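You operate a simulated robot arm through the tools that you are given. There is no shell and no other tool. Be economical: measure what you need, move in short steps, check, and stop when the job is done.

You run a simulated robot arm. Do the job below in one go: nothing can be reset, and whatever is moved stays where it is left.

Task
Take the red coin roll on the top of the back desk and put it away on the teller side of counter 22. Stack the orange can from the top of the back desk on top of the cherry can. Count the passbooks on the top of the back desk, then put as many of the brown coin rolls from the top of the back desk on the white form there. Switch the counter twenty-four keypad switch off. Switch the counter twenty-one keypad switch off. Put one of the transfer holders from the customer side of counter 21 on the white crumpled sheet. Switch the note counter switch off. Put the black tea bag from the top of the sealing table on the customer side of counter 21 and the jasmine tea bag on the purple bundle there. Any order will do. Set down upright: transfer holder.
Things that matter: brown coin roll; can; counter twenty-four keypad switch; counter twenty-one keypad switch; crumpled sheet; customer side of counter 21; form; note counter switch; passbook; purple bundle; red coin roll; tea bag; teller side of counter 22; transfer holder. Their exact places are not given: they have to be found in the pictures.

Only the result counts: the job must be done as asked and must still hold three seconds after the hand-in. Knocking over, shifting, dropping, spilling or breaking anything else fails it. Flat cloth is picked up by pressing the open fingertips on it (5 to 10 N) and closing them slowly along it; thin cloth reads only 2 to 8 mm in the jaws.

Robot
A 7-joint arm with a fingered hand on a trunk, on a base that drives. Base frame: it is fixed to the floor where the robot stands at the start and does not move with it; the origin is under the middle of the robot, x ahead of it, y to its left, z up. Lengths are in cm, angles in degrees, forces in N, time in s.
Its first joint turns from -149.0 to 149.0 degrees. Places, roughly: brown coin roll [75, -25, 75]; can [125, -50, 75]; counter twenty-four keypad switch [-310, -370, 80]; counter twenty-one keypad switch [-570, 0, 80]; crumpled sheet (17x21x1 cm) [-560, -70, 80]; customer side of counter 21 [-550, -80, 80]; form [125, 0, 75]; note counter switch [-440, -70, 90]; passbook [125, -50, 75]; purple bundle [-425, 250, 75]; red coin roll [100, 0, 75]; tea bag [-450, 200, 75]; teller side of counter 22 [-420, -170, 80]; transfer holder [-575, -50, 75]. Payload 3.5 kg.
The tool frame sits at the grasp point between the pads (the TCP): z along the fingers, y along the line on which they close. The tips reach 3 cm beyond it. Largest opening 10.4 cm; the body of the gripper starts 3.5 cm behind the TCP. The gripper is a hand of 4 fingers: y runs from the thumb to the fingers, the wrist lies at [-1.5, -11, -18.6] in the tool frame, and closing takes about 1.5 s.
Orientation is that of the tool frame in the base frame, as a unit quaternion [w, x, y, z]. With the fingers straight down and the wrist toward the robot, the tool's x, y and z point along [0, 1, 0], [1, 0, 0] and [0, 0, -1] of the base frame.

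Tools
- The arm moves only by the tool move_arm. Its argument "deltas" is a list of rows, each an object of numbers (a shift or turn left out is 0, a gripper value left out holds the last): "x", "y", "z": the shift along the tool's x, y, z in m; "rx", "ry", "rz": the turn, a rotation vector about the tool's x, y, z in degrees. In form: [{"x": .., "y": .., "z": .., "rx": .., "ry": .., "rz": ..}, ...]. A call has 1 to 12 rows; each row shifts and turns the commanded pose from where the row before left it, along the tool's axes as they then stand. "grip" is the opening, from 0 (shut) to 1 (fully open), set as the call begins (left out, the last holds). Rows are played at 5 a second. More than 5 cm and 8.6 degrees between two rows, or a gripper value outside its range, and nothing of the call is played. Where a pose cannot be reached the arm comes as near as it can. A force on the tool above 40 N (or 10 N above the force at the start of the call, whichever is more), or a blocked arm, ends the call early, and 0.2 s more pass. The fingers move at their own pace (about 4.5 cm/s each) and stop on an object; they squeeze with about 26 N. The grip force told is the motor's: it shows also when the fingers shut on nothing. Time passes only in rows, and 0.2 s behind the last, so rows that do not move let the fingers close. It gives the time, the measured TCP pose, the force on the tool (base axes), the opening and the grip force at its end, in the units of the frame above (readings bear some noise), with the torque about the TCP (base axes, N m) and any sound that the robot's microphone picked up.
- Cameras (640 x 400 px; columns grow to the right, rows downward): "scene" is now at [4.21, 13.21, 149.77]; the picture's right is [-0.47, -0.88, 0.00], its down [-0.49, 0.26, -0.83] and it looks along [0.73, -0.39, -0.56] (base axes); focal length 269 px, centre (320, 200). "wrist" rides on the gripper at [6.1, -9.2, -13] in the tool frame; the picture's right is [-0.81, 0.27, -0.52], its down [-0.53, -0.71, 0.46] and it looks along [-0.24, 0.64, 0.72] (tool axes); focal length 275 px, centre (320, 200).
- camera(camera): a new picture of that camera. No time passes.
- raise_lower(by): slides the trunk up (or, below 0, down) by that many cm; the arm and the scene camera ride with it, the base frame stays. It gives what a move gives, with no picture.
- drive_base(legs): drives the robot by 1 to 6 legs, each [ahead, left, turn to the left] in cm, cm and degrees, along the robot's own axes; the way and the turn of a leg run together, so that a leg with both is an arc; at most 150 cm and 180 degrees a leg. The arm and the cameras ride along, it lands a little off, and it stops where it bumps. It gives what a move gives.
- curl_fingers(index, middle, ring, thumb_bend, thumb_turn): sets how far each is bent, from 0 (flat) to 1 (curled in); at 0.3 the hand is open as for a grip, at 0.7 the pads meet at the TCP. One left out holds its place. A second passes; each finger stops where it meets its share of the squeeze, and holds until it gets a number again. A gripper value or a shape takes the hand back. It gives what a move gives, with no picture; readings hold the bend of each and the force on the fingers (four entries, about 0 where the hand has none), thumb and palm. thumb_turn goes from beside the hand (0) to across from the fingers (1), as for a grip.
- set_grasp(shape): the hand has 4 fingers and takes this shape, open, in about a second: jaw (thumb against the fingers, like two jaws); tri (thumb and two fingers); tip (a fingertip pinch); poke (one finger out to press); point (the index stretched); flat (the hand flat); cup (the hand cupped); fist (a fist). The gripper value then closes the fingers along that shape, each until it touches; the sizes above hold for jaw. It gives what a move gives, with no picture.
- aim_head(pan, tilt): turns the head with the scene camera to pan (to the left, within 155 degrees either way) and tilt (down, from -29 to 69), counted from straight ahead of the robot. It gives what a move gives.
- measure_at(camera, pixels): there is no depth. For up to 12 entries [column, row, z] of the newest picture of that camera ("zoom" is the newest enlarged one), the place [x, y] in the base frame at which the ray of that pixel passes the height z, good to about 0.2 cm, but the place of the scene camera against the robot may be out by one fixed shift of up to 1.8 cm in any direction. No time passes.
- inspect(camera, box): a new picture of the part [left, top, right, bottom] of that camera's present view, enlarged. No time passes.
- sign_off(): hands the job in; it is judged then, once.

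Go step by step. Measure first, check grasps and placings, and put right what went wrong. The budget is 329 turns and 224 pictures, counting those below and the enlarged ones. Unless the task says otherwise, let go and move clear before handing in, and close with one line.

The tools are called after ">>>" by a JSON object that holds its "op" and its "data". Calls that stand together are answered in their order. move_arm: Moves the arm, as the interface text tells. Its arguments: {"type":"object","properties":{"deltas":{"type":"array","items":{"type":"object","properties":{"x":{"type":"number"},"y":{"type":"number"},"z":{"type":"number"},"rx":{"type":"number"},"ry":{"type":"number"},"rz":{"type":"number"}}}},"grip":{"type":"number"}},"required":["deltas"]} The other tools are called the same way: raise_lower (by) slides the trunk up or down; set_grasp (shape) gives the hand a shape; curl_fingers (index, middle, ring, thumb_bend, thumb_turn) moves the fingers one by one; drive_base (legs) drives the base; aim_head (pan, tilt) turns the head that bears the scene camera; camera (camera) takes a picture; measure_at (camera, pixels) gives the place at which the rays of pixels pass given heights; inspect (camera, box) takes an enlarged picture of a part of a camera's view; sign_off () hands the job in.

At the start:

```text
time_s: 0.0
position: [52.82, -20.47, 116.23]
ee_rot: [0.0, 0.707, 0.707, 0.0]
force: [0.2, 0.4, 0.0]
moment: [0.0, 0.0, 0.02]
finger_gap: 10.38
gripper_force: 0.1
shape: jaw
bend: [0.3, 0.3, 0.3, 0.3, 0.98]
finger forces: [0.0, 0.1, 0.0, 0.0, 0.0, 0.1]
trunk travel left (down, up): [-52.5, 18.5]
robot x, y, heading: [-0.1, 0.2, 0.0]
head pan, tilt: [-28.1, 33.8]
```

scene: 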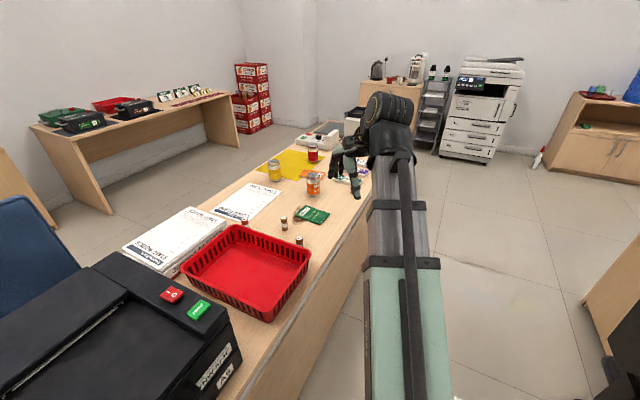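
wrist: 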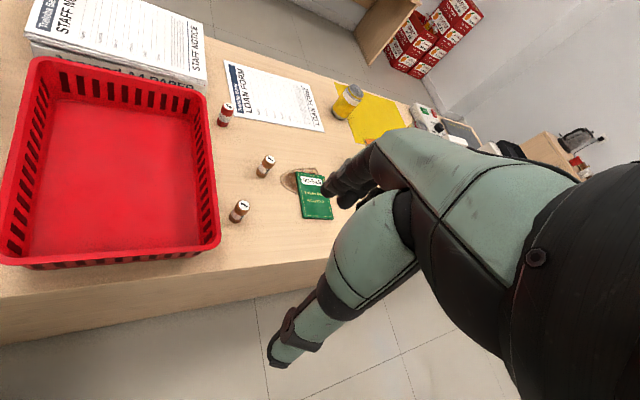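

The desk holds a red tray, the form, coin rolls, passbooks and cans. I'll enlarge the pictures for detail.

>>> {"op": "inspect", "data": {"camera": "scene", "box": [180, 110, 400, 250]}}

>>> {"op": "inspect", "data": {"camera": "wrist", "box": [180, 40, 440, 240]}}

```text
2.86 times, centred on (290, 180) of scene
```

zoom: 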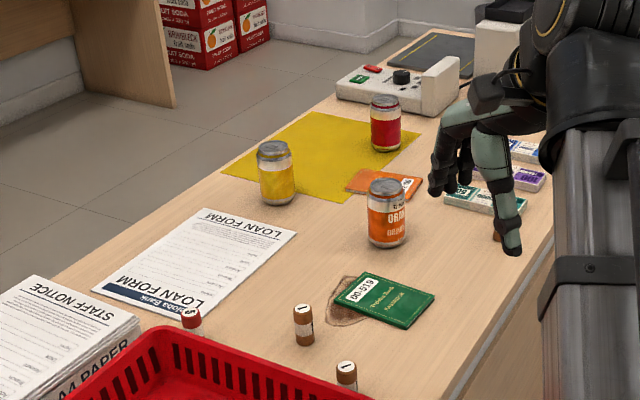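

```text
2.00 times, centred on (310, 140) of wrist
```

zoom: 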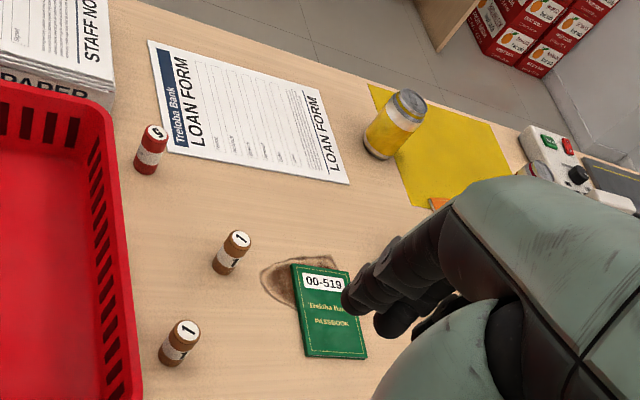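

Two passbooks (green, orange) and two or more brown rolls show, but the arm hides part of the desk. I'll measure the layout and raise the arm out of the view.

>>> {"op": "measure_at", "data": {"camera": "scene", "pixels": [[284, 228, 75], [299, 244, 75], [246, 227, 75], [314, 194, 75], [275, 180, 75], [313, 161, 75], [212, 211, 75], [290, 215, 75], [280, 300, 75], [334, 250, 75], [353, 195, 75], [325, 140, 75]]}}

>>> {"op": "move_arm", "data": {"deltas": [{"x": 0.05}, {"x": 0.05}, {"x": 0.05}, {"x": 0.05}, {"x": 0.05}, {"x": 0.05}, {"x": 0.05}]}}

>>> {"op": "camera", "data": {"camera": "scene"}}

```text
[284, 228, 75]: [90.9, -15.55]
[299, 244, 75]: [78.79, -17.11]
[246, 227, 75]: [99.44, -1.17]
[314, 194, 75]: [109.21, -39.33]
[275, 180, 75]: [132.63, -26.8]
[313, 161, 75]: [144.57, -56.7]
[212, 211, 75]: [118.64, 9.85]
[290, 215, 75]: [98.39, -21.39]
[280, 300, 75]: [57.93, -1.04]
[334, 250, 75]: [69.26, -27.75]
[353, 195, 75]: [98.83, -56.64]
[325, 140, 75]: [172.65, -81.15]
```

```text
time_s: 1.6
position: [52.88, 14.69, 116.29]
ee_rot: [0.0, 0.707, 0.707, -0.001]
force: [-0.8, 0.2, 0.8]
moment: [-0.02, 0.01, 0.0]
finger_gap: 10.38
gripper_force: 0.1
shape: jaw
bend: [0.3, 0.3, 0.3, 0.3, 0.98]
finger forces: [0.0, 0.0, 0.0, 0.0, 0.1, 0.1]
trunk travel left (down, up): [-52.5, 18.5]
robot x, y, heading: [0.08, -0.02, 0.2]
head pan, tilt: [-28.1, 33.8]
```

```text
219 pictures are left
```

scene: 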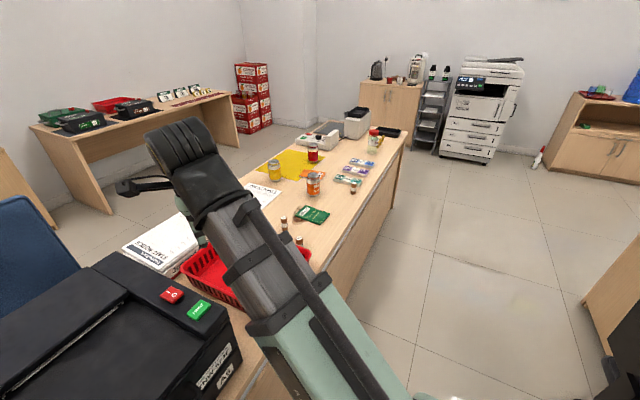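

>>> {"op": "inspect", "data": {"camera": "scene", "box": [250, 95, 420, 205]}}

```text
3.64 times, centred on (335, 150) of scene
```

zoom: 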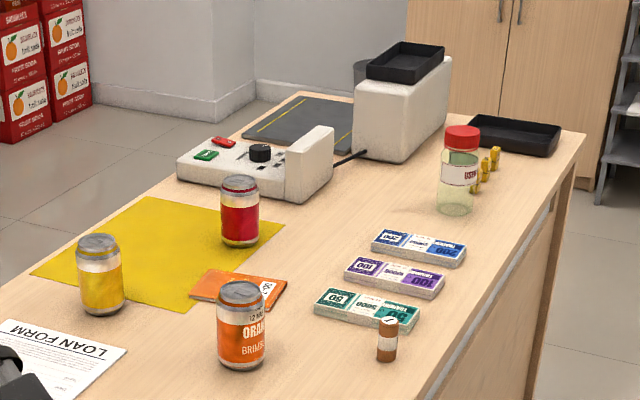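

Three brown rolls and two passbooks are visible so far. I'll raise the trunk and look at the rest of the desk and the room.

>>> {"op": "raise_lower", "data": {"by": 18}}

>>> {"op": "aim_head", "data": {"pan": 20, "tilt": 50}}

>>> {"op": "camera", "data": {"camera": "scene"}}

>>> {"op": "aim_head", "data": {"pan": -35, "tilt": 45}}

>>> {"op": "camera", "data": {"camera": "scene"}}

>>> {"op": "aim_head", "data": {"pan": -110, "tilt": 25}}

>>> {"op": "camera", "data": {"camera": "scene"}}

>>> {"op": "aim_head", "data": {"pan": 155, "tilt": 20}}

>>> {"op": "camera", "data": {"camera": "scene"}}

>>> {"op": "aim_head", "data": {"pan": 90, "tilt": 20}}

>>> {"op": "camera", "data": {"camera": "scene"}}

>>> {"op": "aim_head", "data": {"pan": -155, "tilt": 20}}

>>> {"op": "camera", "data": {"camera": "scene"}}

```text
time_s: 3.6
position: [52.78, 14.5, 134.34]
ee_rot: [0.0, 0.707, 0.707, 0.0]
force: [-0.4, -0.5, -0.3]
moment: [0.01, -0.01, 0.0]
finger_gap: 10.37
gripper_force: 0.1
shape: jaw
bend: [0.3, 0.3, 0.3, 0.3, 0.98]
finger forces: [0.0, 0.0, 0.0, 0.0, 0.0, 0.1]
trunk travel left (down, up): [-70.5, 0.5]
robot x, y, heading: [0.05, -0.11, 0.0]
head pan, tilt: [-28.1, 33.8]
```

```text
time_s: 4.8
position: [52.75, 14.46, 134.34]
ee_rot: [0.0, 0.707, 0.707, 0.0]
force: [-0.2, -0.1, 0.2]
moment: [0.0, -0.03, -0.01]
finger_gap: 10.32
gripper_force: 0.1
shape: jaw
bend: [0.3, 0.3, 0.3, 0.3, 0.98]
finger forces: [0.0, 0.0, 0.0, 0.0, 0.0, 0.0]
trunk travel left (down, up): [-70.5, 0.5]
robot x, y, heading: [-0.04, -0.02, 0.1]
head pan, tilt: [20.0, 50.0]
```

```text
217 pictures are left
```

scene: 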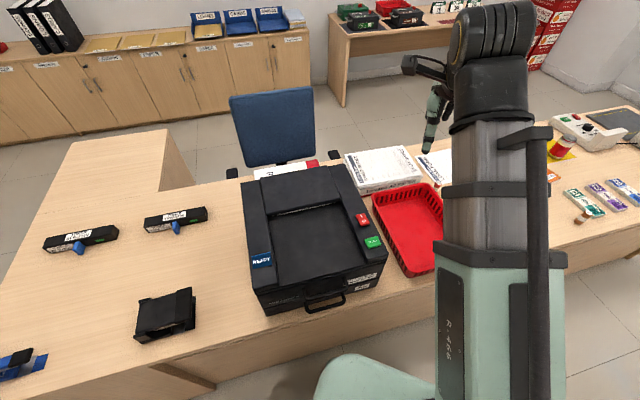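

```text
time_s: 6.0
position: [52.89, 14.49, 134.3]
ee_rot: [0.0, 0.707, 0.707, 0.0]
force: [1.1, 0.0, 0.0]
moment: [-0.01, 0.0, 0.0]
finger_gap: 10.38
gripper_force: 0.1
shape: jaw
bend: [0.3, 0.3, 0.3, 0.3, 0.98]
finger forces: [0.1, 0.1, 0.0, 0.0, 0.0, 0.0]
trunk travel left (down, up): [-70.5, 0.5]
robot x, y, heading: [-0.14, -0.13, 0.2]
head pan, tilt: [-35.0, 45.0]
```

```text
216 pictures are left
```

scene: 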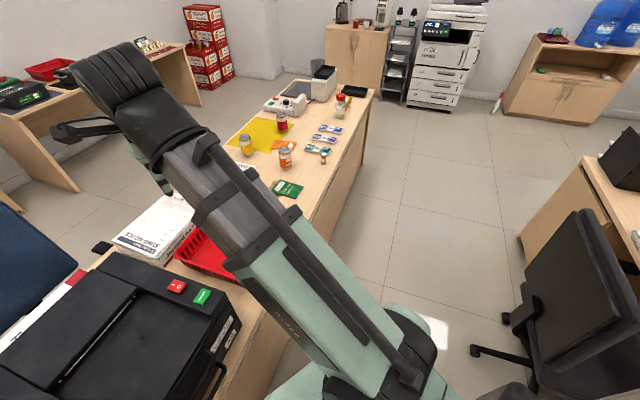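

```text
time_s: 7.5
position: [52.81, 14.52, 134.31]
ee_rot: [0.0, 0.707, 0.707, 0.0]
force: [0.1, -0.4, 0.4]
moment: [-0.01, -0.05, 0.03]
finger_gap: 10.35
gripper_force: 0.1
shape: jaw
bend: [0.3, 0.3, 0.3, 0.3, 0.98]
finger forces: [0.1, 0.0, 0.0, 0.0, 0.0, 0.0]
trunk travel left (down, up): [-70.5, 0.5]
robot x, y, heading: [-0.32, -0.19, 0.1]
head pan, tilt: [-110.0, 25.0]
```

```text
215 pictures are left
```

scene: 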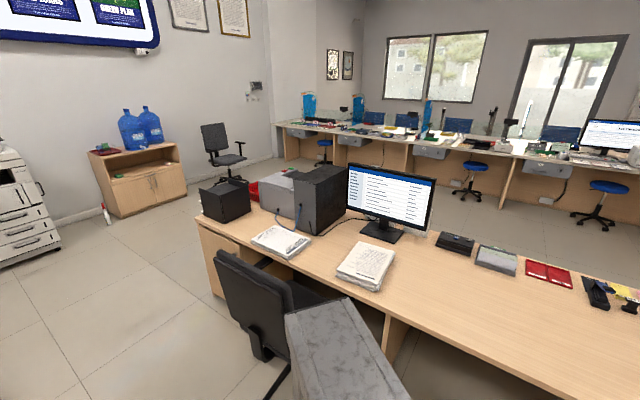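

```text
time_s: 11.2
position: [52.86, 14.56, 134.36]
ee_rot: [0.0, 0.707, 0.707, 0.0]
force: [-0.2, -0.2, -0.2]
moment: [-0.01, 0.02, 0.02]
finger_gap: 10.37
gripper_force: 0.1
shape: jaw
bend: [0.3, 0.3, 0.3, 0.3, 0.98]
finger forces: [0.1, 0.1, 0.0, 0.0, 0.1, 0.1]
trunk travel left (down, up): [-70.5, 0.5]
robot x, y, heading: [0.1, -0.48, 0.0]
head pan, tilt: [154.7, 20.0]
```

```text
214 pictures are left
```

scene: 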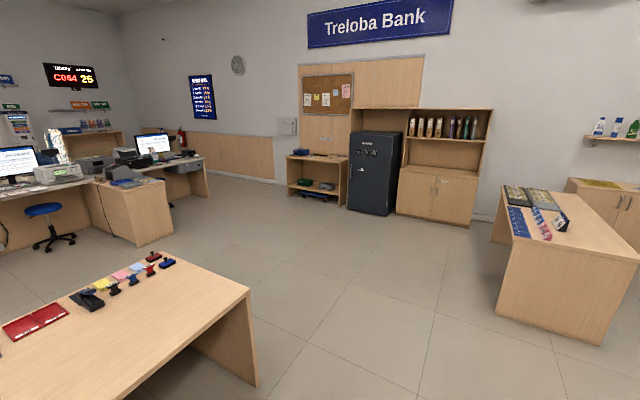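

```text
time_s: 12.5
position: [52.81, 14.62, 134.32]
ee_rot: [-0.001, 0.707, 0.707, 0.0]
force: [-0.6, 0.3, -0.3]
moment: [-0.01, -0.06, 0.01]
finger_gap: 10.34
gripper_force: 0.0
shape: jaw
bend: [0.3, 0.3, 0.3, 0.3, 0.98]
finger forces: [0.0, 0.1, 0.1, 0.0, 0.1, 0.0]
trunk travel left (down, up): [-70.5, 0.5]
robot x, y, heading: [-0.16, -0.04, -0.1]
head pan, tilt: [90.0, 20.0]
```

```text
213 pictures are left
```

scene: 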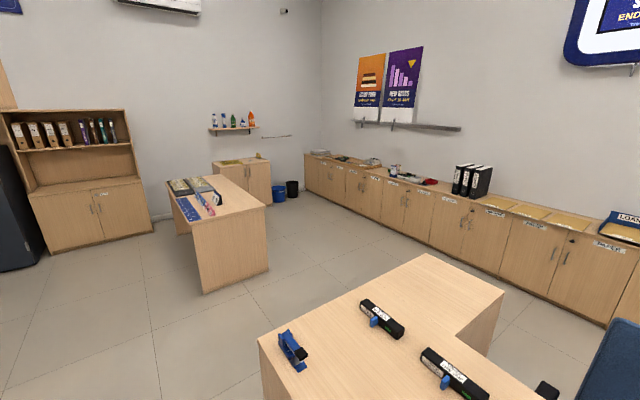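

```text
time_s: 15.9
position: [52.83, 14.53, 134.36]
ee_rot: [0.0, 0.707, 0.707, 0.0]
force: [0.5, 0.4, -0.3]
moment: [0.0, 0.01, 0.0]
finger_gap: 10.37
gripper_force: 0.0
shape: jaw
bend: [0.3, 0.3, 0.3, 0.3, 0.98]
finger forces: [0.1, 0.0, 0.0, 0.1, 0.0, 0.1]
trunk travel left (down, up): [-70.5, 0.5]
robot x, y, heading: [0.16, 0.17, 0.0]
head pan, tilt: [-154.7, 20.0]
```

```text
212 pictures are left
```

scene: 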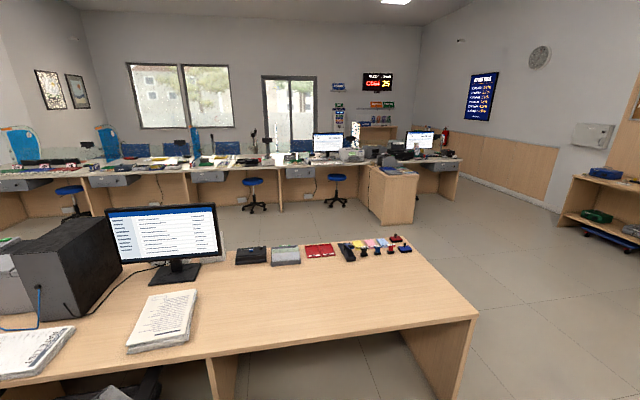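

The back desk is in front; counters lie behind. I'll check the hidden corners of the desk behind the black machine.

>>> {"op": "aim_head", "data": {"pan": 15, "tilt": 50}}

>>> {"op": "inspect", "data": {"camera": "scene", "box": [160, 120, 400, 300]}}

>>> {"op": "measure_at", "data": {"camera": "zoom", "pixels": [[320, 200, 75]]}}

```text
time_s: 18.5
position: [52.77, 14.54, 134.29]
ee_rot: [0.0, 0.707, 0.707, 0.0]
force: [0.4, -0.2, 0.0]
moment: [-0.03, 0.0, -0.01]
finger_gap: 10.39
gripper_force: 0.1
shape: jaw
bend: [0.3, 0.3, 0.3, 0.3, 0.98]
finger forces: [0.0, 0.0, 0.0, 0.0, 0.0, 0.1]
trunk travel left (down, up): [-70.5, 0.5]
robot x, y, heading: [-0.06, 0.02, -0.1]
head pan, tilt: [15.0, 50.0]
```

```text
2.22 times, centred on (280, 210) of scene
```

zoom: 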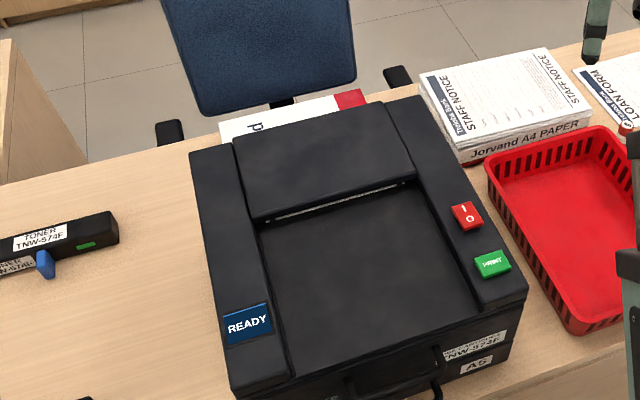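

```text
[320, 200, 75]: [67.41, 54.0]
```

Next I measure the desk edges and the item places at the right end with a fresh picture.

>>> {"op": "aim_head", "data": {"pan": -35, "tilt": 35}}

>>> {"op": "inspect", "data": {"camera": "scene", "box": [230, 80, 430, 205]}}

>>> {"op": "camera", "data": {"camera": "scene"}}

```text
time_s: 19.7
position: [52.76, 14.51, 134.42]
ee_rot: [-0.001, 0.707, 0.708, -0.001]
force: [0.3, -0.1, 0.1]
moment: [0.01, 0.02, -0.01]
finger_gap: 10.37
gripper_force: 0.1
shape: jaw
bend: [0.3, 0.3, 0.3, 0.3, 0.98]
finger forces: [0.0, 0.0, 0.1, 0.1, 0.1, 0.0]
trunk travel left (down, up): [-70.5, 0.5]
robot x, y, heading: [0.27, -0.14, -0.2]
head pan, tilt: [-35.0, 35.0]
```

```text
3.20 times, centred on (330, 142) of scene
```

zoom: 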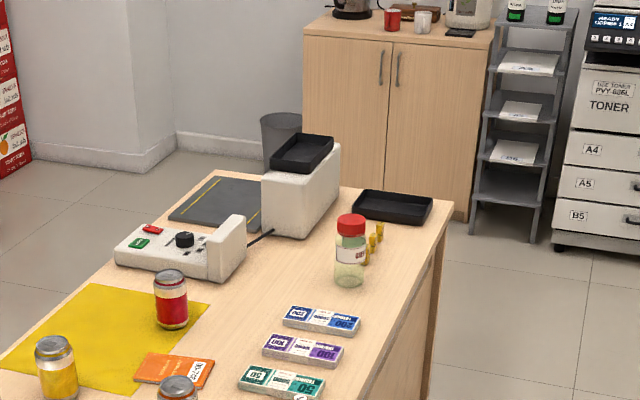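

```text
209 pictures are left
```

scene: 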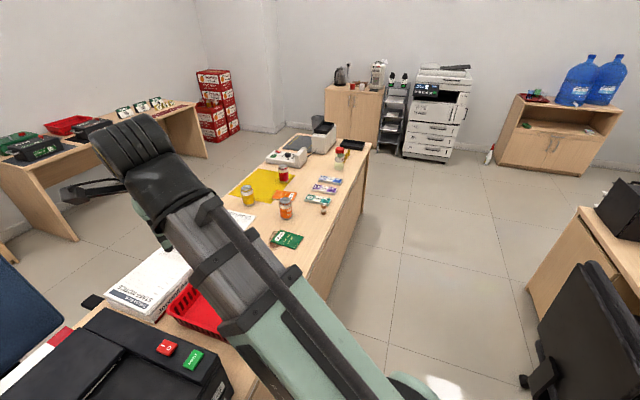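

>>> {"op": "measure_at", "data": {"camera": "scene", "pixels": [[371, 144, 75], [350, 183, 75], [307, 260, 75], [323, 213, 75], [286, 218, 75], [283, 180, 75], [281, 248, 75], [249, 206, 75], [285, 195, 75], [288, 238, 75]]}}

```text
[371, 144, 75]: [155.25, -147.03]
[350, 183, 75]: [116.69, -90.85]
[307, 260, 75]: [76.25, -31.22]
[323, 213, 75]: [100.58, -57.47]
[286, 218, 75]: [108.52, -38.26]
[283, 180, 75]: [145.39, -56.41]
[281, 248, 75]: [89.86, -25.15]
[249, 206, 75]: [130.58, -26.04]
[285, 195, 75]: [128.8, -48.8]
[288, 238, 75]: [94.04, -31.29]
```

>>> {"op": "measure_at", "data": {"camera": "scene", "pixels": [[524, 380, 5], [575, 270, 90], [528, 285, 0], [600, 210, 75], [365, 300, 0], [500, 165, 0], [243, 218, 75], [229, 224, 75], [395, 152, 0], [345, 190, 0]]}}

>>> {"op": "aim_head", "data": {"pan": -75, "tilt": 60}}

>>> {"op": "camera", "data": {"camera": "scene"}}

```text
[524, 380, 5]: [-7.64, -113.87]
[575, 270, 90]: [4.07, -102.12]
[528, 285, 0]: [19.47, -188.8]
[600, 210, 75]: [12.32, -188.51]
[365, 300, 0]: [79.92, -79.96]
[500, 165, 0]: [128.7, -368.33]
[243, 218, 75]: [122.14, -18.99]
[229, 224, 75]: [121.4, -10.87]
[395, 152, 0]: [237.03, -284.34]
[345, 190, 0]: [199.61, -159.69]
```

```text
time_s: 20.8
position: [52.85, 14.52, 134.37]
ee_rot: [0.0, 0.707, 0.707, 0.0]
force: [-0.3, 0.1, 1.0]
moment: [0.01, -0.03, -0.02]
finger_gap: 10.37
gripper_force: 0.1
shape: jaw
bend: [0.3, 0.3, 0.3, 0.3, 0.98]
finger forces: [0.0, 0.1, 0.0, 0.0, 0.0, 0.0]
trunk travel left (down, up): [-70.5, 0.5]
robot x, y, heading: [0.04, -0.05, -0.2]
head pan, tilt: [-75.0, 60.0]
```

```text
208 pictures are left
```

scene: 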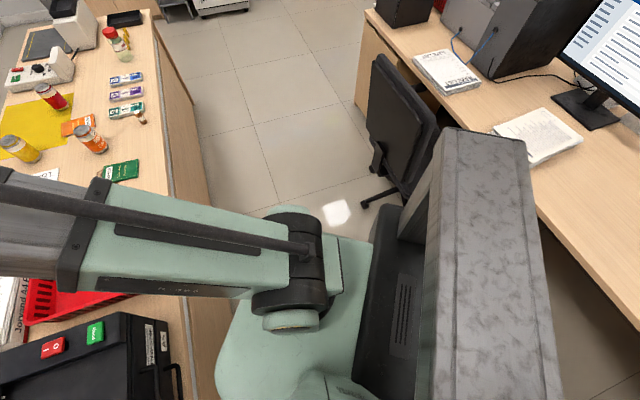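

>>> {"op": "measure_at", "data": {"camera": "scene", "pixels": [[362, 205, 3], [386, 175, 20], [372, 60, 95], [340, 213, 0], [150, 210, 75], [210, 212, 0], [375, 280, 50], [222, 330, 30]]}}

>>> {"op": "aim_head", "data": {"pan": -115, "tilt": 65}}

>>> {"op": "camera", "data": {"camera": "scene"}}

```text
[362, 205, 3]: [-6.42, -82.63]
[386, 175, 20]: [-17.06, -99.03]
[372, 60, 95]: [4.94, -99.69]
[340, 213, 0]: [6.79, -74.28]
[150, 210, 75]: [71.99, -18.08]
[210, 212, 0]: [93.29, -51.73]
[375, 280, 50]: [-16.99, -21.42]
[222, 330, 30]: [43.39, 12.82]
```

```text
time_s: 21.8
position: [52.84, 14.49, 134.4]
ee_rot: [0.0, 0.707, 0.707, 0.0]
force: [-0.1, 0.7, 0.5]
moment: [0.03, 0.02, -0.01]
finger_gap: 10.39
gripper_force: 0.0
shape: jaw
bend: [0.3, 0.3, 0.3, 0.3, 0.98]
finger forces: [0.0, 0.1, 0.0, 0.0, 0.1, 0.0]
trunk travel left (down, up): [-70.5, 0.5]
robot x, y, heading: [-0.05, 0.07, -0.0]
head pan, tilt: [-115.0, 65.0]
```

```text
207 pictures are left
```

scene: 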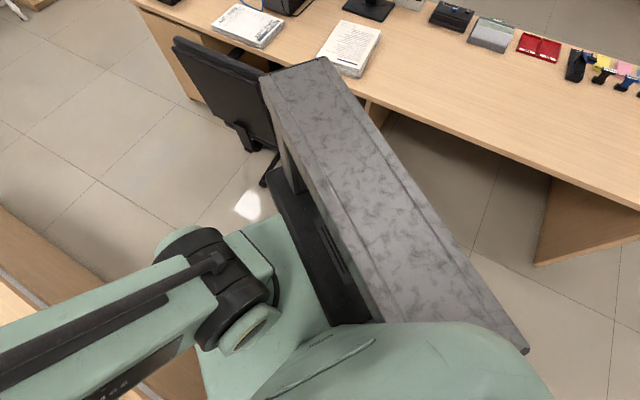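

The chair's leg tip is about 52 cm off my line; turning to face along the desk keeps the column clear. I'll turn right 56° and drive ahead in steps.

>>> {"op": "drive_base", "data": {"legs": [[0, 0, -55.7], [45, 0, 0], [47, 0, 0]]}}

>>> {"op": "aim_head", "data": {"pan": 80, "tilt": 50}}

>>> {"op": "camera", "data": {"camera": "scene"}}

```text
time_s: 29.4
position: [92.34, -112.45, 134.24]
ee_rot: [0.0, 0.958, 0.288, 0.0]
force: [1.6, 0.4, -0.2]
moment: [0.02, -0.01, -0.02]
finger_gap: 10.37
gripper_force: 0.0
shape: jaw
bend: [0.3, 0.3, 0.3, 0.3, 0.98]
finger forces: [0.0, 0.0, 0.0, 0.1, 0.0, 0.0]
trunk travel left (down, up): [-70.5, 0.5]
robot x, y, heading: [51.19, -76.26, -56.2]
head pan, tilt: [-115.0, 65.0]
```

```text
time_s: 32.3
position: [92.52, -112.42, 134.23]
ee_rot: [0.001, 0.958, 0.287, 0.0]
force: [0.6, 0.2, 0.3]
moment: [-0.01, -0.01, -0.01]
finger_gap: 10.35
gripper_force: 0.1
shape: jaw
bend: [0.3, 0.3, 0.3, 0.3, 0.98]
finger forces: [0.1, 0.0, 0.1, 0.0, 0.0, 0.1]
trunk travel left (down, up): [-70.5, 0.5]
robot x, y, heading: [51.54, -76.28, -56.6]
head pan, tilt: [80.0, 50.0]
```

```text
206 pictures are left
```

scene: 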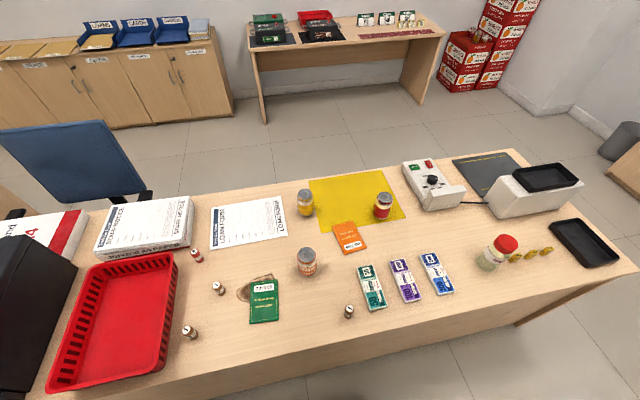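

A clear view: green and orange passbooks. I'll enlarge to check for stacks and the left end.

>>> {"op": "inspect", "data": {"camera": "scene", "box": [230, 180, 470, 330]}}

>>> {"op": "inspect", "data": {"camera": "scene", "box": [0, 170, 320, 370]}}

>>> {"op": "measure_at", "data": {"camera": "scene", "pixels": [[306, 275, 75], [306, 252, 87], [383, 218, 75], [383, 200, 87], [219, 294, 75], [191, 338, 75], [349, 317, 75], [197, 261, 75], [211, 208, 75], [280, 199, 75], [288, 236, 75], [217, 249, 75]]}}

```text
2.67 times, centred on (350, 255) of scene
```

zoom: 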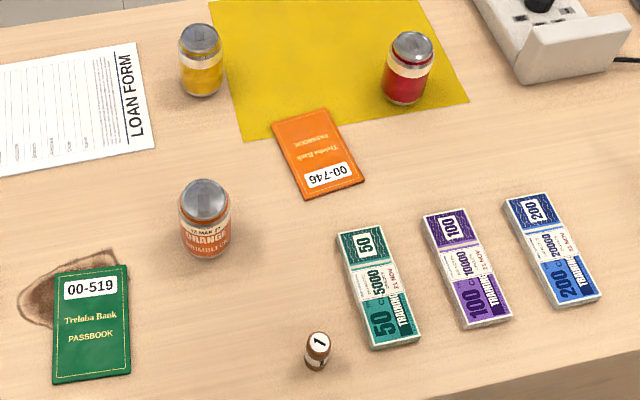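

```text
2.00 times, centred on (160, 270) of scene
```

zoom: 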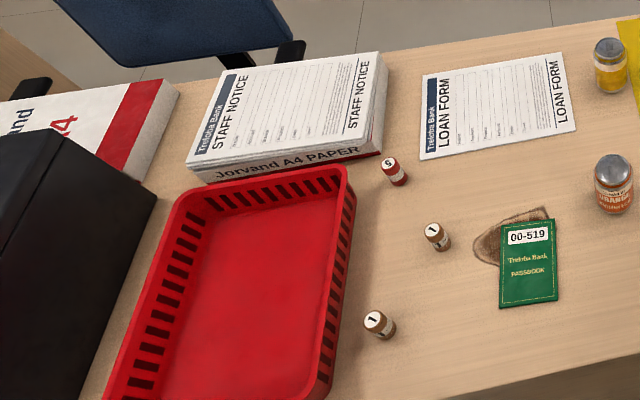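

```text
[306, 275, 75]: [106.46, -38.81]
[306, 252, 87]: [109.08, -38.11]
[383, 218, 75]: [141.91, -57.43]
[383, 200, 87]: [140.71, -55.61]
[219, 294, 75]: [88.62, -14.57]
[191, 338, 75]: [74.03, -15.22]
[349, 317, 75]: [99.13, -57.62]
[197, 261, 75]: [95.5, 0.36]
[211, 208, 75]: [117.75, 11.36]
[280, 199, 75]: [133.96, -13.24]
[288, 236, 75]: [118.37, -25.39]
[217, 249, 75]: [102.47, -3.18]
```

Count: two passbooks (00-519, 00-746); so two brown rolls go on the form. First the orange can: I swing the arm over to it.

>>> {"op": "move_arm", "data": {"deltas": [{"x": 0.0467, "rz": -5}, {"x": 0.0467, "rz": -5}, {"x": 0.0467, "rz": -5}, {"x": 0.0467, "rz": -5}, {"x": 0.0467, "rz": -5}, {"x": 0.0467, "rz": -5}, {"x": 0.0467, "rz": -5}, {"x": 0.0467, "rz": -5}, {"x": 0.0467, "rz": -5}]}}

>>> {"op": "move_arm", "data": {"deltas": [{"x": 0.0467, "rz": -5}, {"x": 0.0467, "rz": -5}, {"x": 0.0467, "rz": -5}, {"x": 0.0467, "rz": -5}, {"x": 0.0467, "rz": -5}, {"x": 0.0467, "rz": -5}, {"x": 0.0467, "rz": -5}, {"x": 0.0467, "rz": -5}, {"x": 0.0467, "rz": -5}]}}

>>> {"op": "move_arm", "data": {"deltas": [{"z": 0.05}, {"z": 0.05}, {"z": 0.05}, {"z": 0.05}, {"z": 0.03}]}}

>>> {"op": "camera", "data": {"camera": "wrist"}}

```text
time_s: 34.3
position: [116.62, -79.06, 134.03]
ee_rot: [0.0, 0.775, 0.632, -0.001]
force: [-0.4, 0.0, -0.6]
moment: [0.0, 0.0, 0.0]
finger_gap: 10.37
gripper_force: 0.1
shape: jaw
bend: [0.3, 0.3, 0.3, 0.3, 0.98]
finger forces: [0.0, 0.0, 0.0, 0.0, 0.0, 0.0]
trunk travel left (down, up): [-70.5, 0.5]
robot x, y, heading: [51.35, -76.21, -56.5]
head pan, tilt: [80.0, 50.0]
```

```text
time_s: 36.3
position: [110.97, -39.13, 134.1]
ee_rot: [0.0, 0.473, 0.881, 0.0]
force: [0.4, 0.0, 0.2]
moment: [-0.03, 0.01, 0.01]
finger_gap: 10.38
gripper_force: 0.1
shape: jaw
bend: [0.3, 0.3, 0.3, 0.3, 0.98]
finger forces: [0.0, 0.0, 0.0, 0.0, 0.0, 0.0]
trunk travel left (down, up): [-70.5, 0.5]
robot x, y, heading: [51.22, -76.34, -56.6]
head pan, tilt: [80.0, 50.0]
```

```text
time_s: 37.5
position: [110.99, -38.89, 111.13]
ee_rot: [0.0, 0.474, 0.881, 0.0]
force: [-0.5, -0.3, 0.1]
moment: [-0.02, -0.02, 0.01]
finger_gap: 10.36
gripper_force: 0.0
shape: jaw
bend: [0.3, 0.3, 0.3, 0.3, 0.98]
finger forces: [0.1, 0.0, 0.0, 0.0, 0.1, 0.1]
trunk travel left (down, up): [-70.5, 0.5]
robot x, y, heading: [51.26, -76.29, -56.6]
head pan, tilt: [80.0, 50.0]
```

```text
203 pictures are left
```

wrist: 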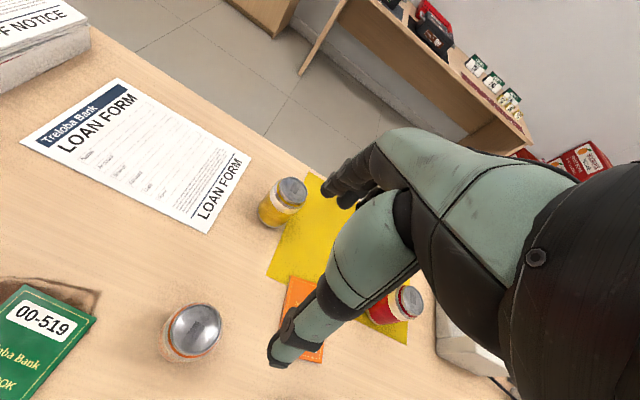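

>>> {"op": "measure_at", "data": {"camera": "wrist", "pixels": [[196, 329, 85], [196, 329, 87], [196, 329, 89], [172, 345, 87], [221, 317, 87], [169, 362, 75], [189, 388, 75], [289, 191, 87], [410, 302, 87], [240, 175, 75], [208, 231, 75], [22, 140, 75]]}}

>>> {"op": "inspect", "data": {"camera": "scene", "box": [260, 170, 440, 290]}}

```text
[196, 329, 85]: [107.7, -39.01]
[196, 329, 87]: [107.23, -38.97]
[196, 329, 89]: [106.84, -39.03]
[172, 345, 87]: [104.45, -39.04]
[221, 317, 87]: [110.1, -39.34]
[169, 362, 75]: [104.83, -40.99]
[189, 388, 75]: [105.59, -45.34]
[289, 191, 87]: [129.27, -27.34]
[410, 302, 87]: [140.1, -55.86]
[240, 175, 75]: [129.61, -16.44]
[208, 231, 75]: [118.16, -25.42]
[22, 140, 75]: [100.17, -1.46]
```

```text
3.33 times, centred on (350, 230) of scene
```

zoom: 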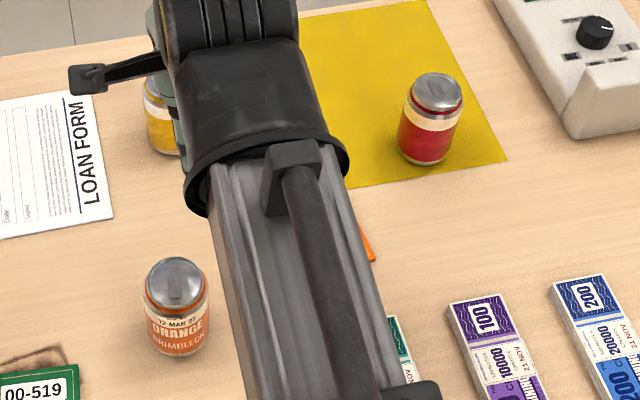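

>>> {"op": "measure_at", "data": {"camera": "zoom", "pixels": [[174, 281, 85], [174, 281, 87], [174, 281, 89], [436, 92, 85], [436, 92, 87], [436, 92, 89], [144, 283, 87], [207, 283, 87], [428, 160, 75], [177, 355, 75]]}}

```text
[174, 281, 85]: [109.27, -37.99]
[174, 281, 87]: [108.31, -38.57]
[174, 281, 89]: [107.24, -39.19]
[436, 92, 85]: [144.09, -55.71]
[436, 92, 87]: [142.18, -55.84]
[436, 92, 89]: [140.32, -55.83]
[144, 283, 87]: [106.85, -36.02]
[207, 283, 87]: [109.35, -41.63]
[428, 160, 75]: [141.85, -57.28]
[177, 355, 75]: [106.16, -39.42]
```

The can's top centre is near (107.7,-38.9), top about z 86. I shift over it and come down halfway for a check.

>>> {"op": "move_arm", "data": {"deltas": [{"x": 0.019, "y": -0.027}, {"z": 0.05}, {"z": 0.05}, {"z": 0.03}]}}

>>> {"op": "camera", "data": {"camera": "wrist"}}

>>> {"op": "inspect", "data": {"camera": "scene", "box": [230, 170, 410, 290]}}

```text
time_s: 38.5
position: [107.55, -38.79, 98.16]
ee_rot: [0.0, 0.474, 0.881, 0.0]
force: [-0.8, 0.2, -1.2]
moment: [-0.02, 0.01, 0.01]
finger_gap: 10.38
gripper_force: 0.1
shape: jaw
bend: [0.3, 0.3, 0.3, 0.3, 0.98]
finger forces: [0.1, 0.0, 0.0, 0.0, 0.0, 0.0]
trunk travel left (down, up): [-70.5, 0.5]
robot x, y, heading: [50.9, -76.24, -56.5]
head pan, tilt: [80.0, 50.0]
```

```text
201 pictures are left
```

wrist: 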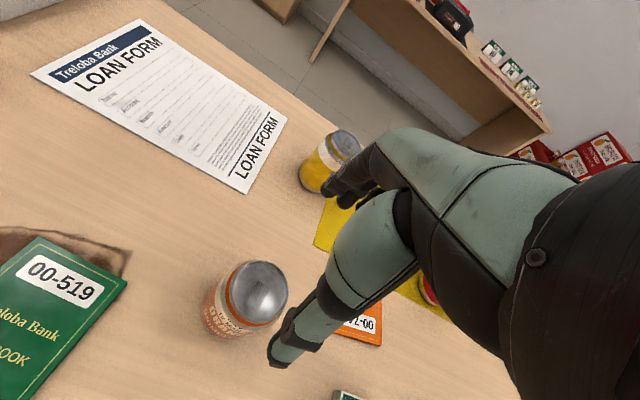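

```text
3.33 times, centred on (320, 230) of scene
```

zoom: 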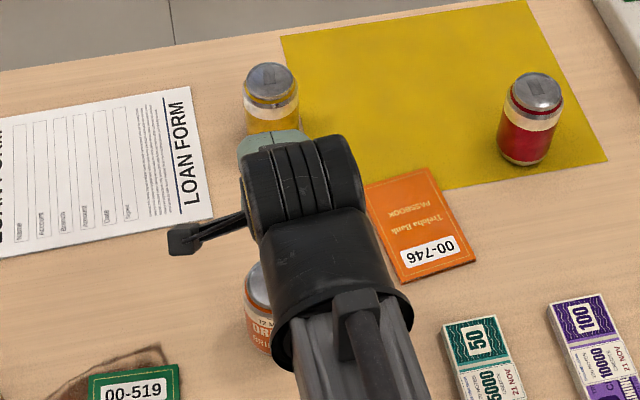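

>>> {"op": "measure_at", "data": {"camera": "wrist", "pixels": [[259, 291, 85], [259, 291, 86], [259, 291, 87], [232, 303, 86], [287, 285, 86], [259, 262, 86], [262, 322, 86], [205, 315, 75], [216, 334, 75]]}}

```text
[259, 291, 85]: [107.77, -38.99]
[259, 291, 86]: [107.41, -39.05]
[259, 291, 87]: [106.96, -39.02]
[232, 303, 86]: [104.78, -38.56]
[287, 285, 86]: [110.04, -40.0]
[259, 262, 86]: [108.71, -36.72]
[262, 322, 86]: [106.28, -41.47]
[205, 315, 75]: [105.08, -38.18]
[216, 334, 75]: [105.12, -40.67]
```

TCP is within 0.4 cm of the can axis. Descend to z≈83 and close.

>>> {"op": "move_arm", "data": {"deltas": [{"z": 0.05}, {"z": 0.05}, {"z": 0.03}, {"z": 0.021}]}}

>>> {"op": "move_arm", "data": {"deltas": [{}, {}, {}, {}, {}, {}, {}, {}, {}, {}], "grip": 0}}

>>> {"op": "camera", "data": {"camera": "wrist"}}

```text
time_s: 39.5
position: [107.64, -38.56, 83.08]
ee_rot: [-0.001, 0.473, 0.881, 0.0]
force: [0.0, 0.0, 0.8]
moment: [0.03, 0.01, 0.01]
finger_gap: 10.38
gripper_force: 0.0
shape: jaw
bend: [0.3, 0.3, 0.3, 0.3, 0.98]
finger forces: [0.0, 0.1, 0.1, 0.1, 0.5, 0.0]
trunk travel left (down, up): [-70.5, 0.5]
robot x, y, heading: [51.19, -75.89, -56.5]
head pan, tilt: [80.0, 50.0]
```

```text
time_s: 41.7
position: [107.65, -38.54, 83.04]
ee_rot: [0.0, 0.474, 0.881, 0.0]
force: [3.0, 1.7, 6.9]
moment: [0.22, -0.45, 0.05]
finger_gap: 7.19
gripper_force: 26.3
shape: jaw
bend: [0.74, 0.44, 0.47, 0.44, 0.98]
finger forces: [15.4, 9.7, 3.5, 0.1, 26.6, 0.0]
trunk travel left (down, up): [-70.5, 0.5]
robot x, y, heading: [51.5, -76.18, -56.6]
head pan, tilt: [80.0, 50.0]
```

```text
199 pictures are left
```

wrist: 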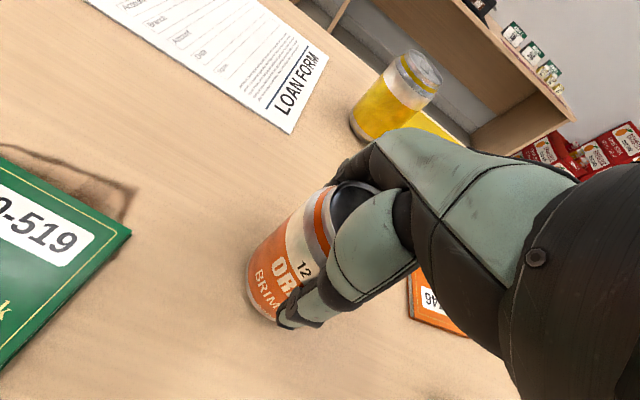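

Gripped. Lift straight up 15 cm.

>>> {"op": "move_arm", "data": {"deltas": [{"z": -0.02}, {"z": -0.03}, {"z": -0.05}, {"z": -0.05}]}}

>>> {"op": "camera", "data": {"camera": "wrist"}}

>>> {"op": "inspect", "data": {"camera": "scene", "box": [230, 140, 440, 280]}}

```text
time_s: 42.7
position: [107.48, -39.05, 98.02]
ee_rot: [0.0, 0.474, 0.88, 0.0]
force: [-0.4, 1.0, -3.4]
moment: [0.03, 0.0, -0.01]
finger_gap: 7.19
gripper_force: 26.2
shape: jaw
bend: [0.74, 0.45, 0.48, 0.44, 0.98]
finger forces: [14.1, 8.6, 3.4, 0.1, 26.2, 0.0]
trunk travel left (down, up): [-70.5, 0.5]
robot x, y, heading: [51.29, -76.5, -56.5]
head pan, tilt: [80.0, 50.0]
```

```text
198 pictures are left
```

wrist: 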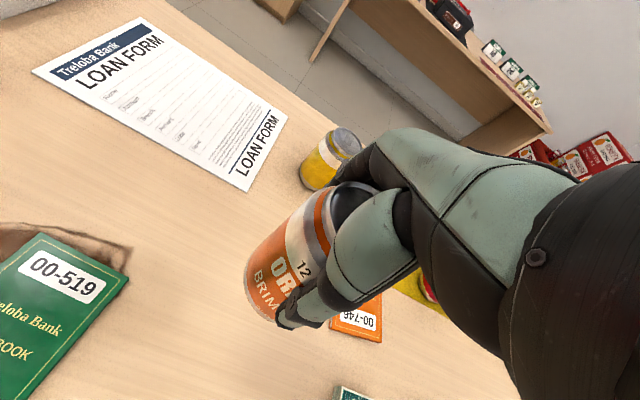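

```text
2.86 times, centred on (335, 210) of scene
```

zoom: 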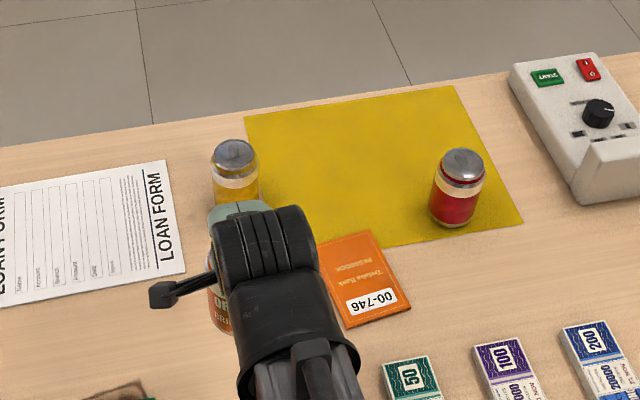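

>>> {"op": "inspect", "data": {"camera": "wrist", "box": [230, 160, 400, 340]}}

```text
2.22 times, centred on (315, 250) of wrist
```

zoom: 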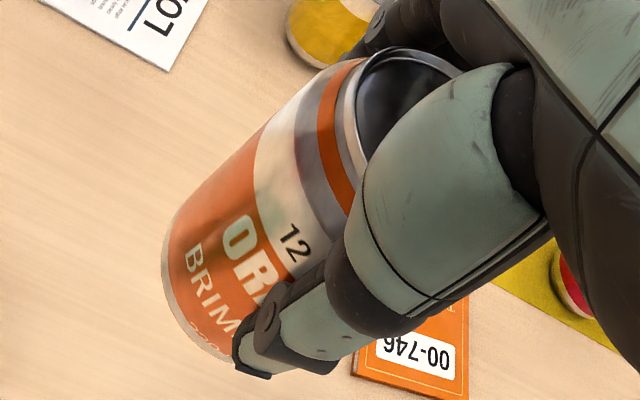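

>>> {"op": "measure_at", "data": {"camera": "zoom", "pixels": [[166, 240, 90], [163, 268, 90], [172, 310, 90], [195, 345, 90], [228, 361, 90], [358, 75, 101], [357, 110, 101], [366, 152, 101], [405, 48, 101], [450, 70, 101]]}}

```text
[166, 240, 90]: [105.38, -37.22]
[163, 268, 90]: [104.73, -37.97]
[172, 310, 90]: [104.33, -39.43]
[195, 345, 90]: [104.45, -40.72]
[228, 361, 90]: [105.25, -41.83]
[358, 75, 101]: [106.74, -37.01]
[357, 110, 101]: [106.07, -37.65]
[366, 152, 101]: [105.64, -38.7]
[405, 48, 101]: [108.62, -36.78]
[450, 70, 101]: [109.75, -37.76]
```

The held can's bottom centre lies about (+0.1,-0.5) cm from the TCP, close to upright. I go to a hover beside the cherry can so the wrist camera can see it.

>>> {"op": "move_arm", "data": {"deltas": [{"z": -0.05}, {"x": -0.038, "y": 0.0239, "rz": 2.14}, {"x": -0.038, "y": 0.0239, "rz": 2.14}, {"x": -0.038, "y": 0.0239, "rz": 2.14}, {"x": -0.038, "y": 0.0239, "rz": 2.14}, {"x": -0.038, "y": 0.0239, "rz": 2.14}, {"x": -0.038, "y": 0.0239, "rz": 2.14}, {"x": -0.038, "y": 0.0239, "rz": 2.14}, {"x": -0.038, "y": 0.0239, "rz": 2.14}, {"x": -0.038, "y": 0.0239, "rz": 2.14}, {"x": -0.038, "y": 0.0239, "rz": 2.14}]}}

>>> {"op": "camera", "data": {"camera": "wrist"}}

```text
time_s: 45.1
position: [144.56, -64.03, 103.38]
ee_rot: [0.0, 0.628, 0.778, 0.0]
force: [-0.6, 0.6, -3.5]
moment: [0.0, 0.0, 0.01]
finger_gap: 7.14
gripper_force: 25.8
shape: jaw
bend: [0.74, 0.45, 0.48, 0.44, 0.98]
finger forces: [14.0, 8.4, 3.0, 0.1, 25.0, 0.0]
trunk travel left (down, up): [-70.5, 0.5]
robot x, y, heading: [51.45, -76.42, -56.6]
head pan, tilt: [80.0, 50.0]
```

```text
195 pictures are left
```

wrist: 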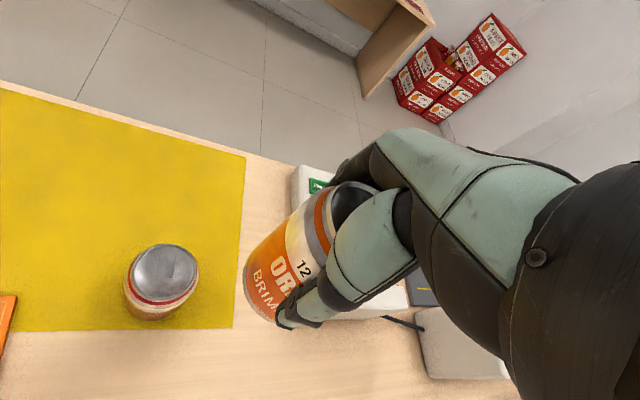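

>>> {"op": "inspect", "data": {"camera": "wrist", "box": [100, 220, 230, 340]}}

```text
3.33 times, centred on (165, 280) of wrist
```

zoom: 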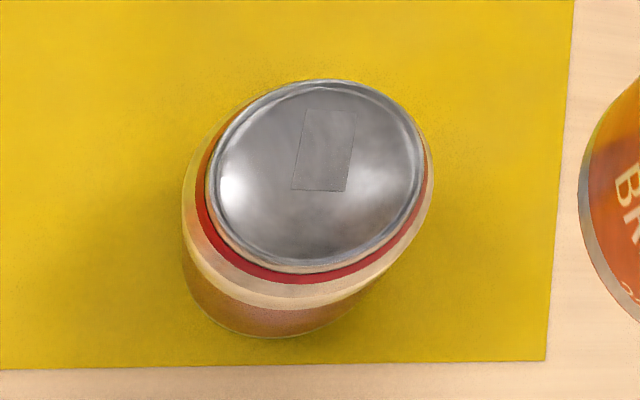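

>>> {"op": "measure_at", "data": {"camera": "zoom", "pixels": [[316, 176, 85], [316, 176, 86], [316, 176, 87], [206, 185, 86], [425, 165, 86], [330, 78, 86], [295, 272, 86], [188, 290, 75], [215, 322, 75], [265, 338, 75], [320, 332, 75], [183, 262, 75]]}}

```text
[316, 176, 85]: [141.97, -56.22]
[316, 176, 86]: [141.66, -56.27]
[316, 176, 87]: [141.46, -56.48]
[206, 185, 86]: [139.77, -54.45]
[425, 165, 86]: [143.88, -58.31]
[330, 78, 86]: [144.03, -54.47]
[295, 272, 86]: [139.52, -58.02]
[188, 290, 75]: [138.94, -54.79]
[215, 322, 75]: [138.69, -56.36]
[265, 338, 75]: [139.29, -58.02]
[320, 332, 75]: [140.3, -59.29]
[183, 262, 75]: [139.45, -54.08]
```

Cherry can axis is at (141.65,-56.4), both top and base agree. I move the held can over it and come down close.

>>> {"op": "move_arm", "data": {"deltas": [{"x": 0.0424, "y": -0.0054}, {"x": 0.0424, "y": -0.0054}, {"z": 0.04}, {"z": 0.025}]}}

>>> {"op": "camera", "data": {"camera": "wrist"}}

>>> {"op": "inspect", "data": {"camera": "scene", "box": [310, 130, 470, 240]}}

```text
time_s: 46.1
position: [141.58, -55.62, 96.66]
ee_rot: [0.001, 0.629, 0.777, 0.0]
force: [0.2, -0.6, -3.6]
moment: [-0.01, -0.02, -0.02]
finger_gap: 7.15
gripper_force: 26.0
shape: jaw
bend: [0.74, 0.45, 0.49, 0.44, 0.98]
finger forces: [14.0, 8.3, 2.8, 0.0, 24.7, 0.0]
trunk travel left (down, up): [-70.5, 0.5]
robot x, y, heading: [51.44, -75.87, -56.5]
head pan, tilt: [80.0, 50.0]
```

```text
193 pictures are left
```

wrist: 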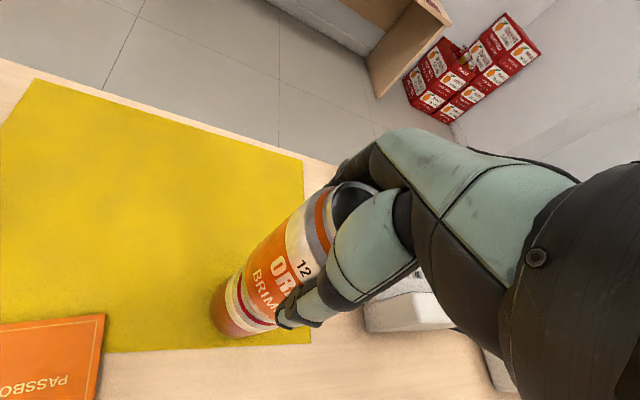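

```text
3.64 times, centred on (390, 185) of scene
```

zoom: 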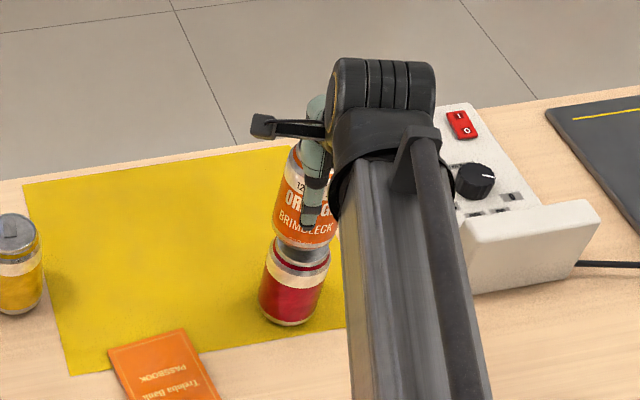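

>>> {"op": "inspect", "data": {"camera": "wrist", "box": [190, 170, 390, 350]}}

```text
2.22 times, centred on (290, 260) of wrist
```

zoom: 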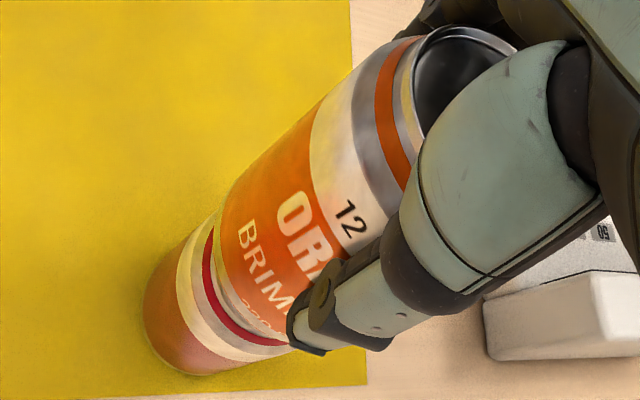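

Well aligned. I lower in small steps until contact.

>>> {"op": "move_arm", "data": {"deltas": [{"z": 0.01}, {"z": 0.006}, {"z": 0.003}]}}

>>> {"op": "move_arm", "data": {"deltas": [{"z": 0.003}, {"z": 0.002}]}}

```text
time_s: 46.9
position: [141.79, -55.74, 94.77]
ee_rot: [0.0, 0.63, 0.777, 0.0]
force: [-1.0, 0.3, -0.6]
moment: [-0.02, -0.02, -0.03]
finger_gap: 7.13
gripper_force: 25.7
shape: jaw
bend: [0.74, 0.45, 0.48, 0.44, 0.98]
finger forces: [14.1, 8.3, 2.8, 0.0, 25.3, 0.0]
trunk travel left (down, up): [-70.5, 0.5]
robot x, y, heading: [51.37, -76.6, -56.4]
head pan, tilt: [80.0, 50.0]
```

```text
time_s: 47.5
position: [141.75, -55.77, 94.58]
ee_rot: [0.002, 0.629, 0.777, 0.003]
force: [1.0, 1.2, 17.1]
moment: [-0.02, -0.46, 0.02]
finger_gap: 7.14
gripper_force: 26.5
shape: jaw
bend: [0.74, 0.45, 0.48, 0.44, 0.98]
finger forces: [14.8, 9.8, 4.1, 0.0, 28.5, 0.0]
trunk travel left (down, up): [-70.5, 0.5]
robot x, y, heading: [51.02, -76.46, -56.5]
head pan, tilt: [80.0, 50.0]
```

Contact made (17 N). I ease off 2 mm and open gently.

>>> {"op": "move_arm", "data": {"deltas": [{"z": -0.003}, {}]}}

>>> {"op": "move_arm", "data": {"deltas": [{}, {}, {}], "grip": 0.8}}

>>> {"op": "camera", "data": {"camera": "wrist"}}

```text
time_s: 48.1
position: [141.61, -55.79, 94.72]
ee_rot: [0.0, 0.629, 0.777, 0.0]
force: [3.0, 1.9, 9.6]
moment: [0.05, -0.53, 0.05]
finger_gap: 7.13
gripper_force: 25.7
shape: jaw
bend: [0.74, 0.45, 0.48, 0.44, 0.98]
finger forces: [15.9, 9.8, 3.9, 0.1, 26.6, 0.1]
trunk travel left (down, up): [-70.5, 0.5]
robot x, y, heading: [51.16, -76.07, -56.8]
head pan, tilt: [80.0, 50.0]
```

```text
time_s: 48.9
position: [141.78, -55.75, 94.58]
ee_rot: [-0.001, 0.63, 0.777, -0.001]
force: [-0.4, -0.1, 0.5]
moment: [-0.03, 0.0, -0.04]
finger_gap: 8.32
gripper_force: 0.0
shape: jaw
bend: [0.27, 0.34, 0.32, 0.5, 0.99]
finger forces: [0.0, 0.0, 0.0, 0.1, 0.1, 0.0]
trunk travel left (down, up): [-70.5, 0.5]
robot x, y, heading: [50.99, -76.23, -56.1]
head pan, tilt: [80.0, 50.0]
```

```text
190 pictures are left
```

wrist: 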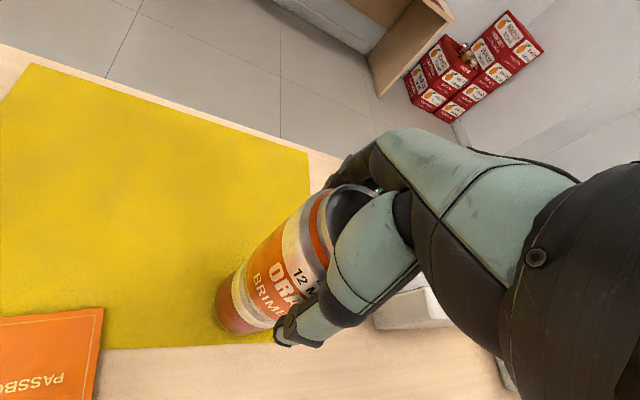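

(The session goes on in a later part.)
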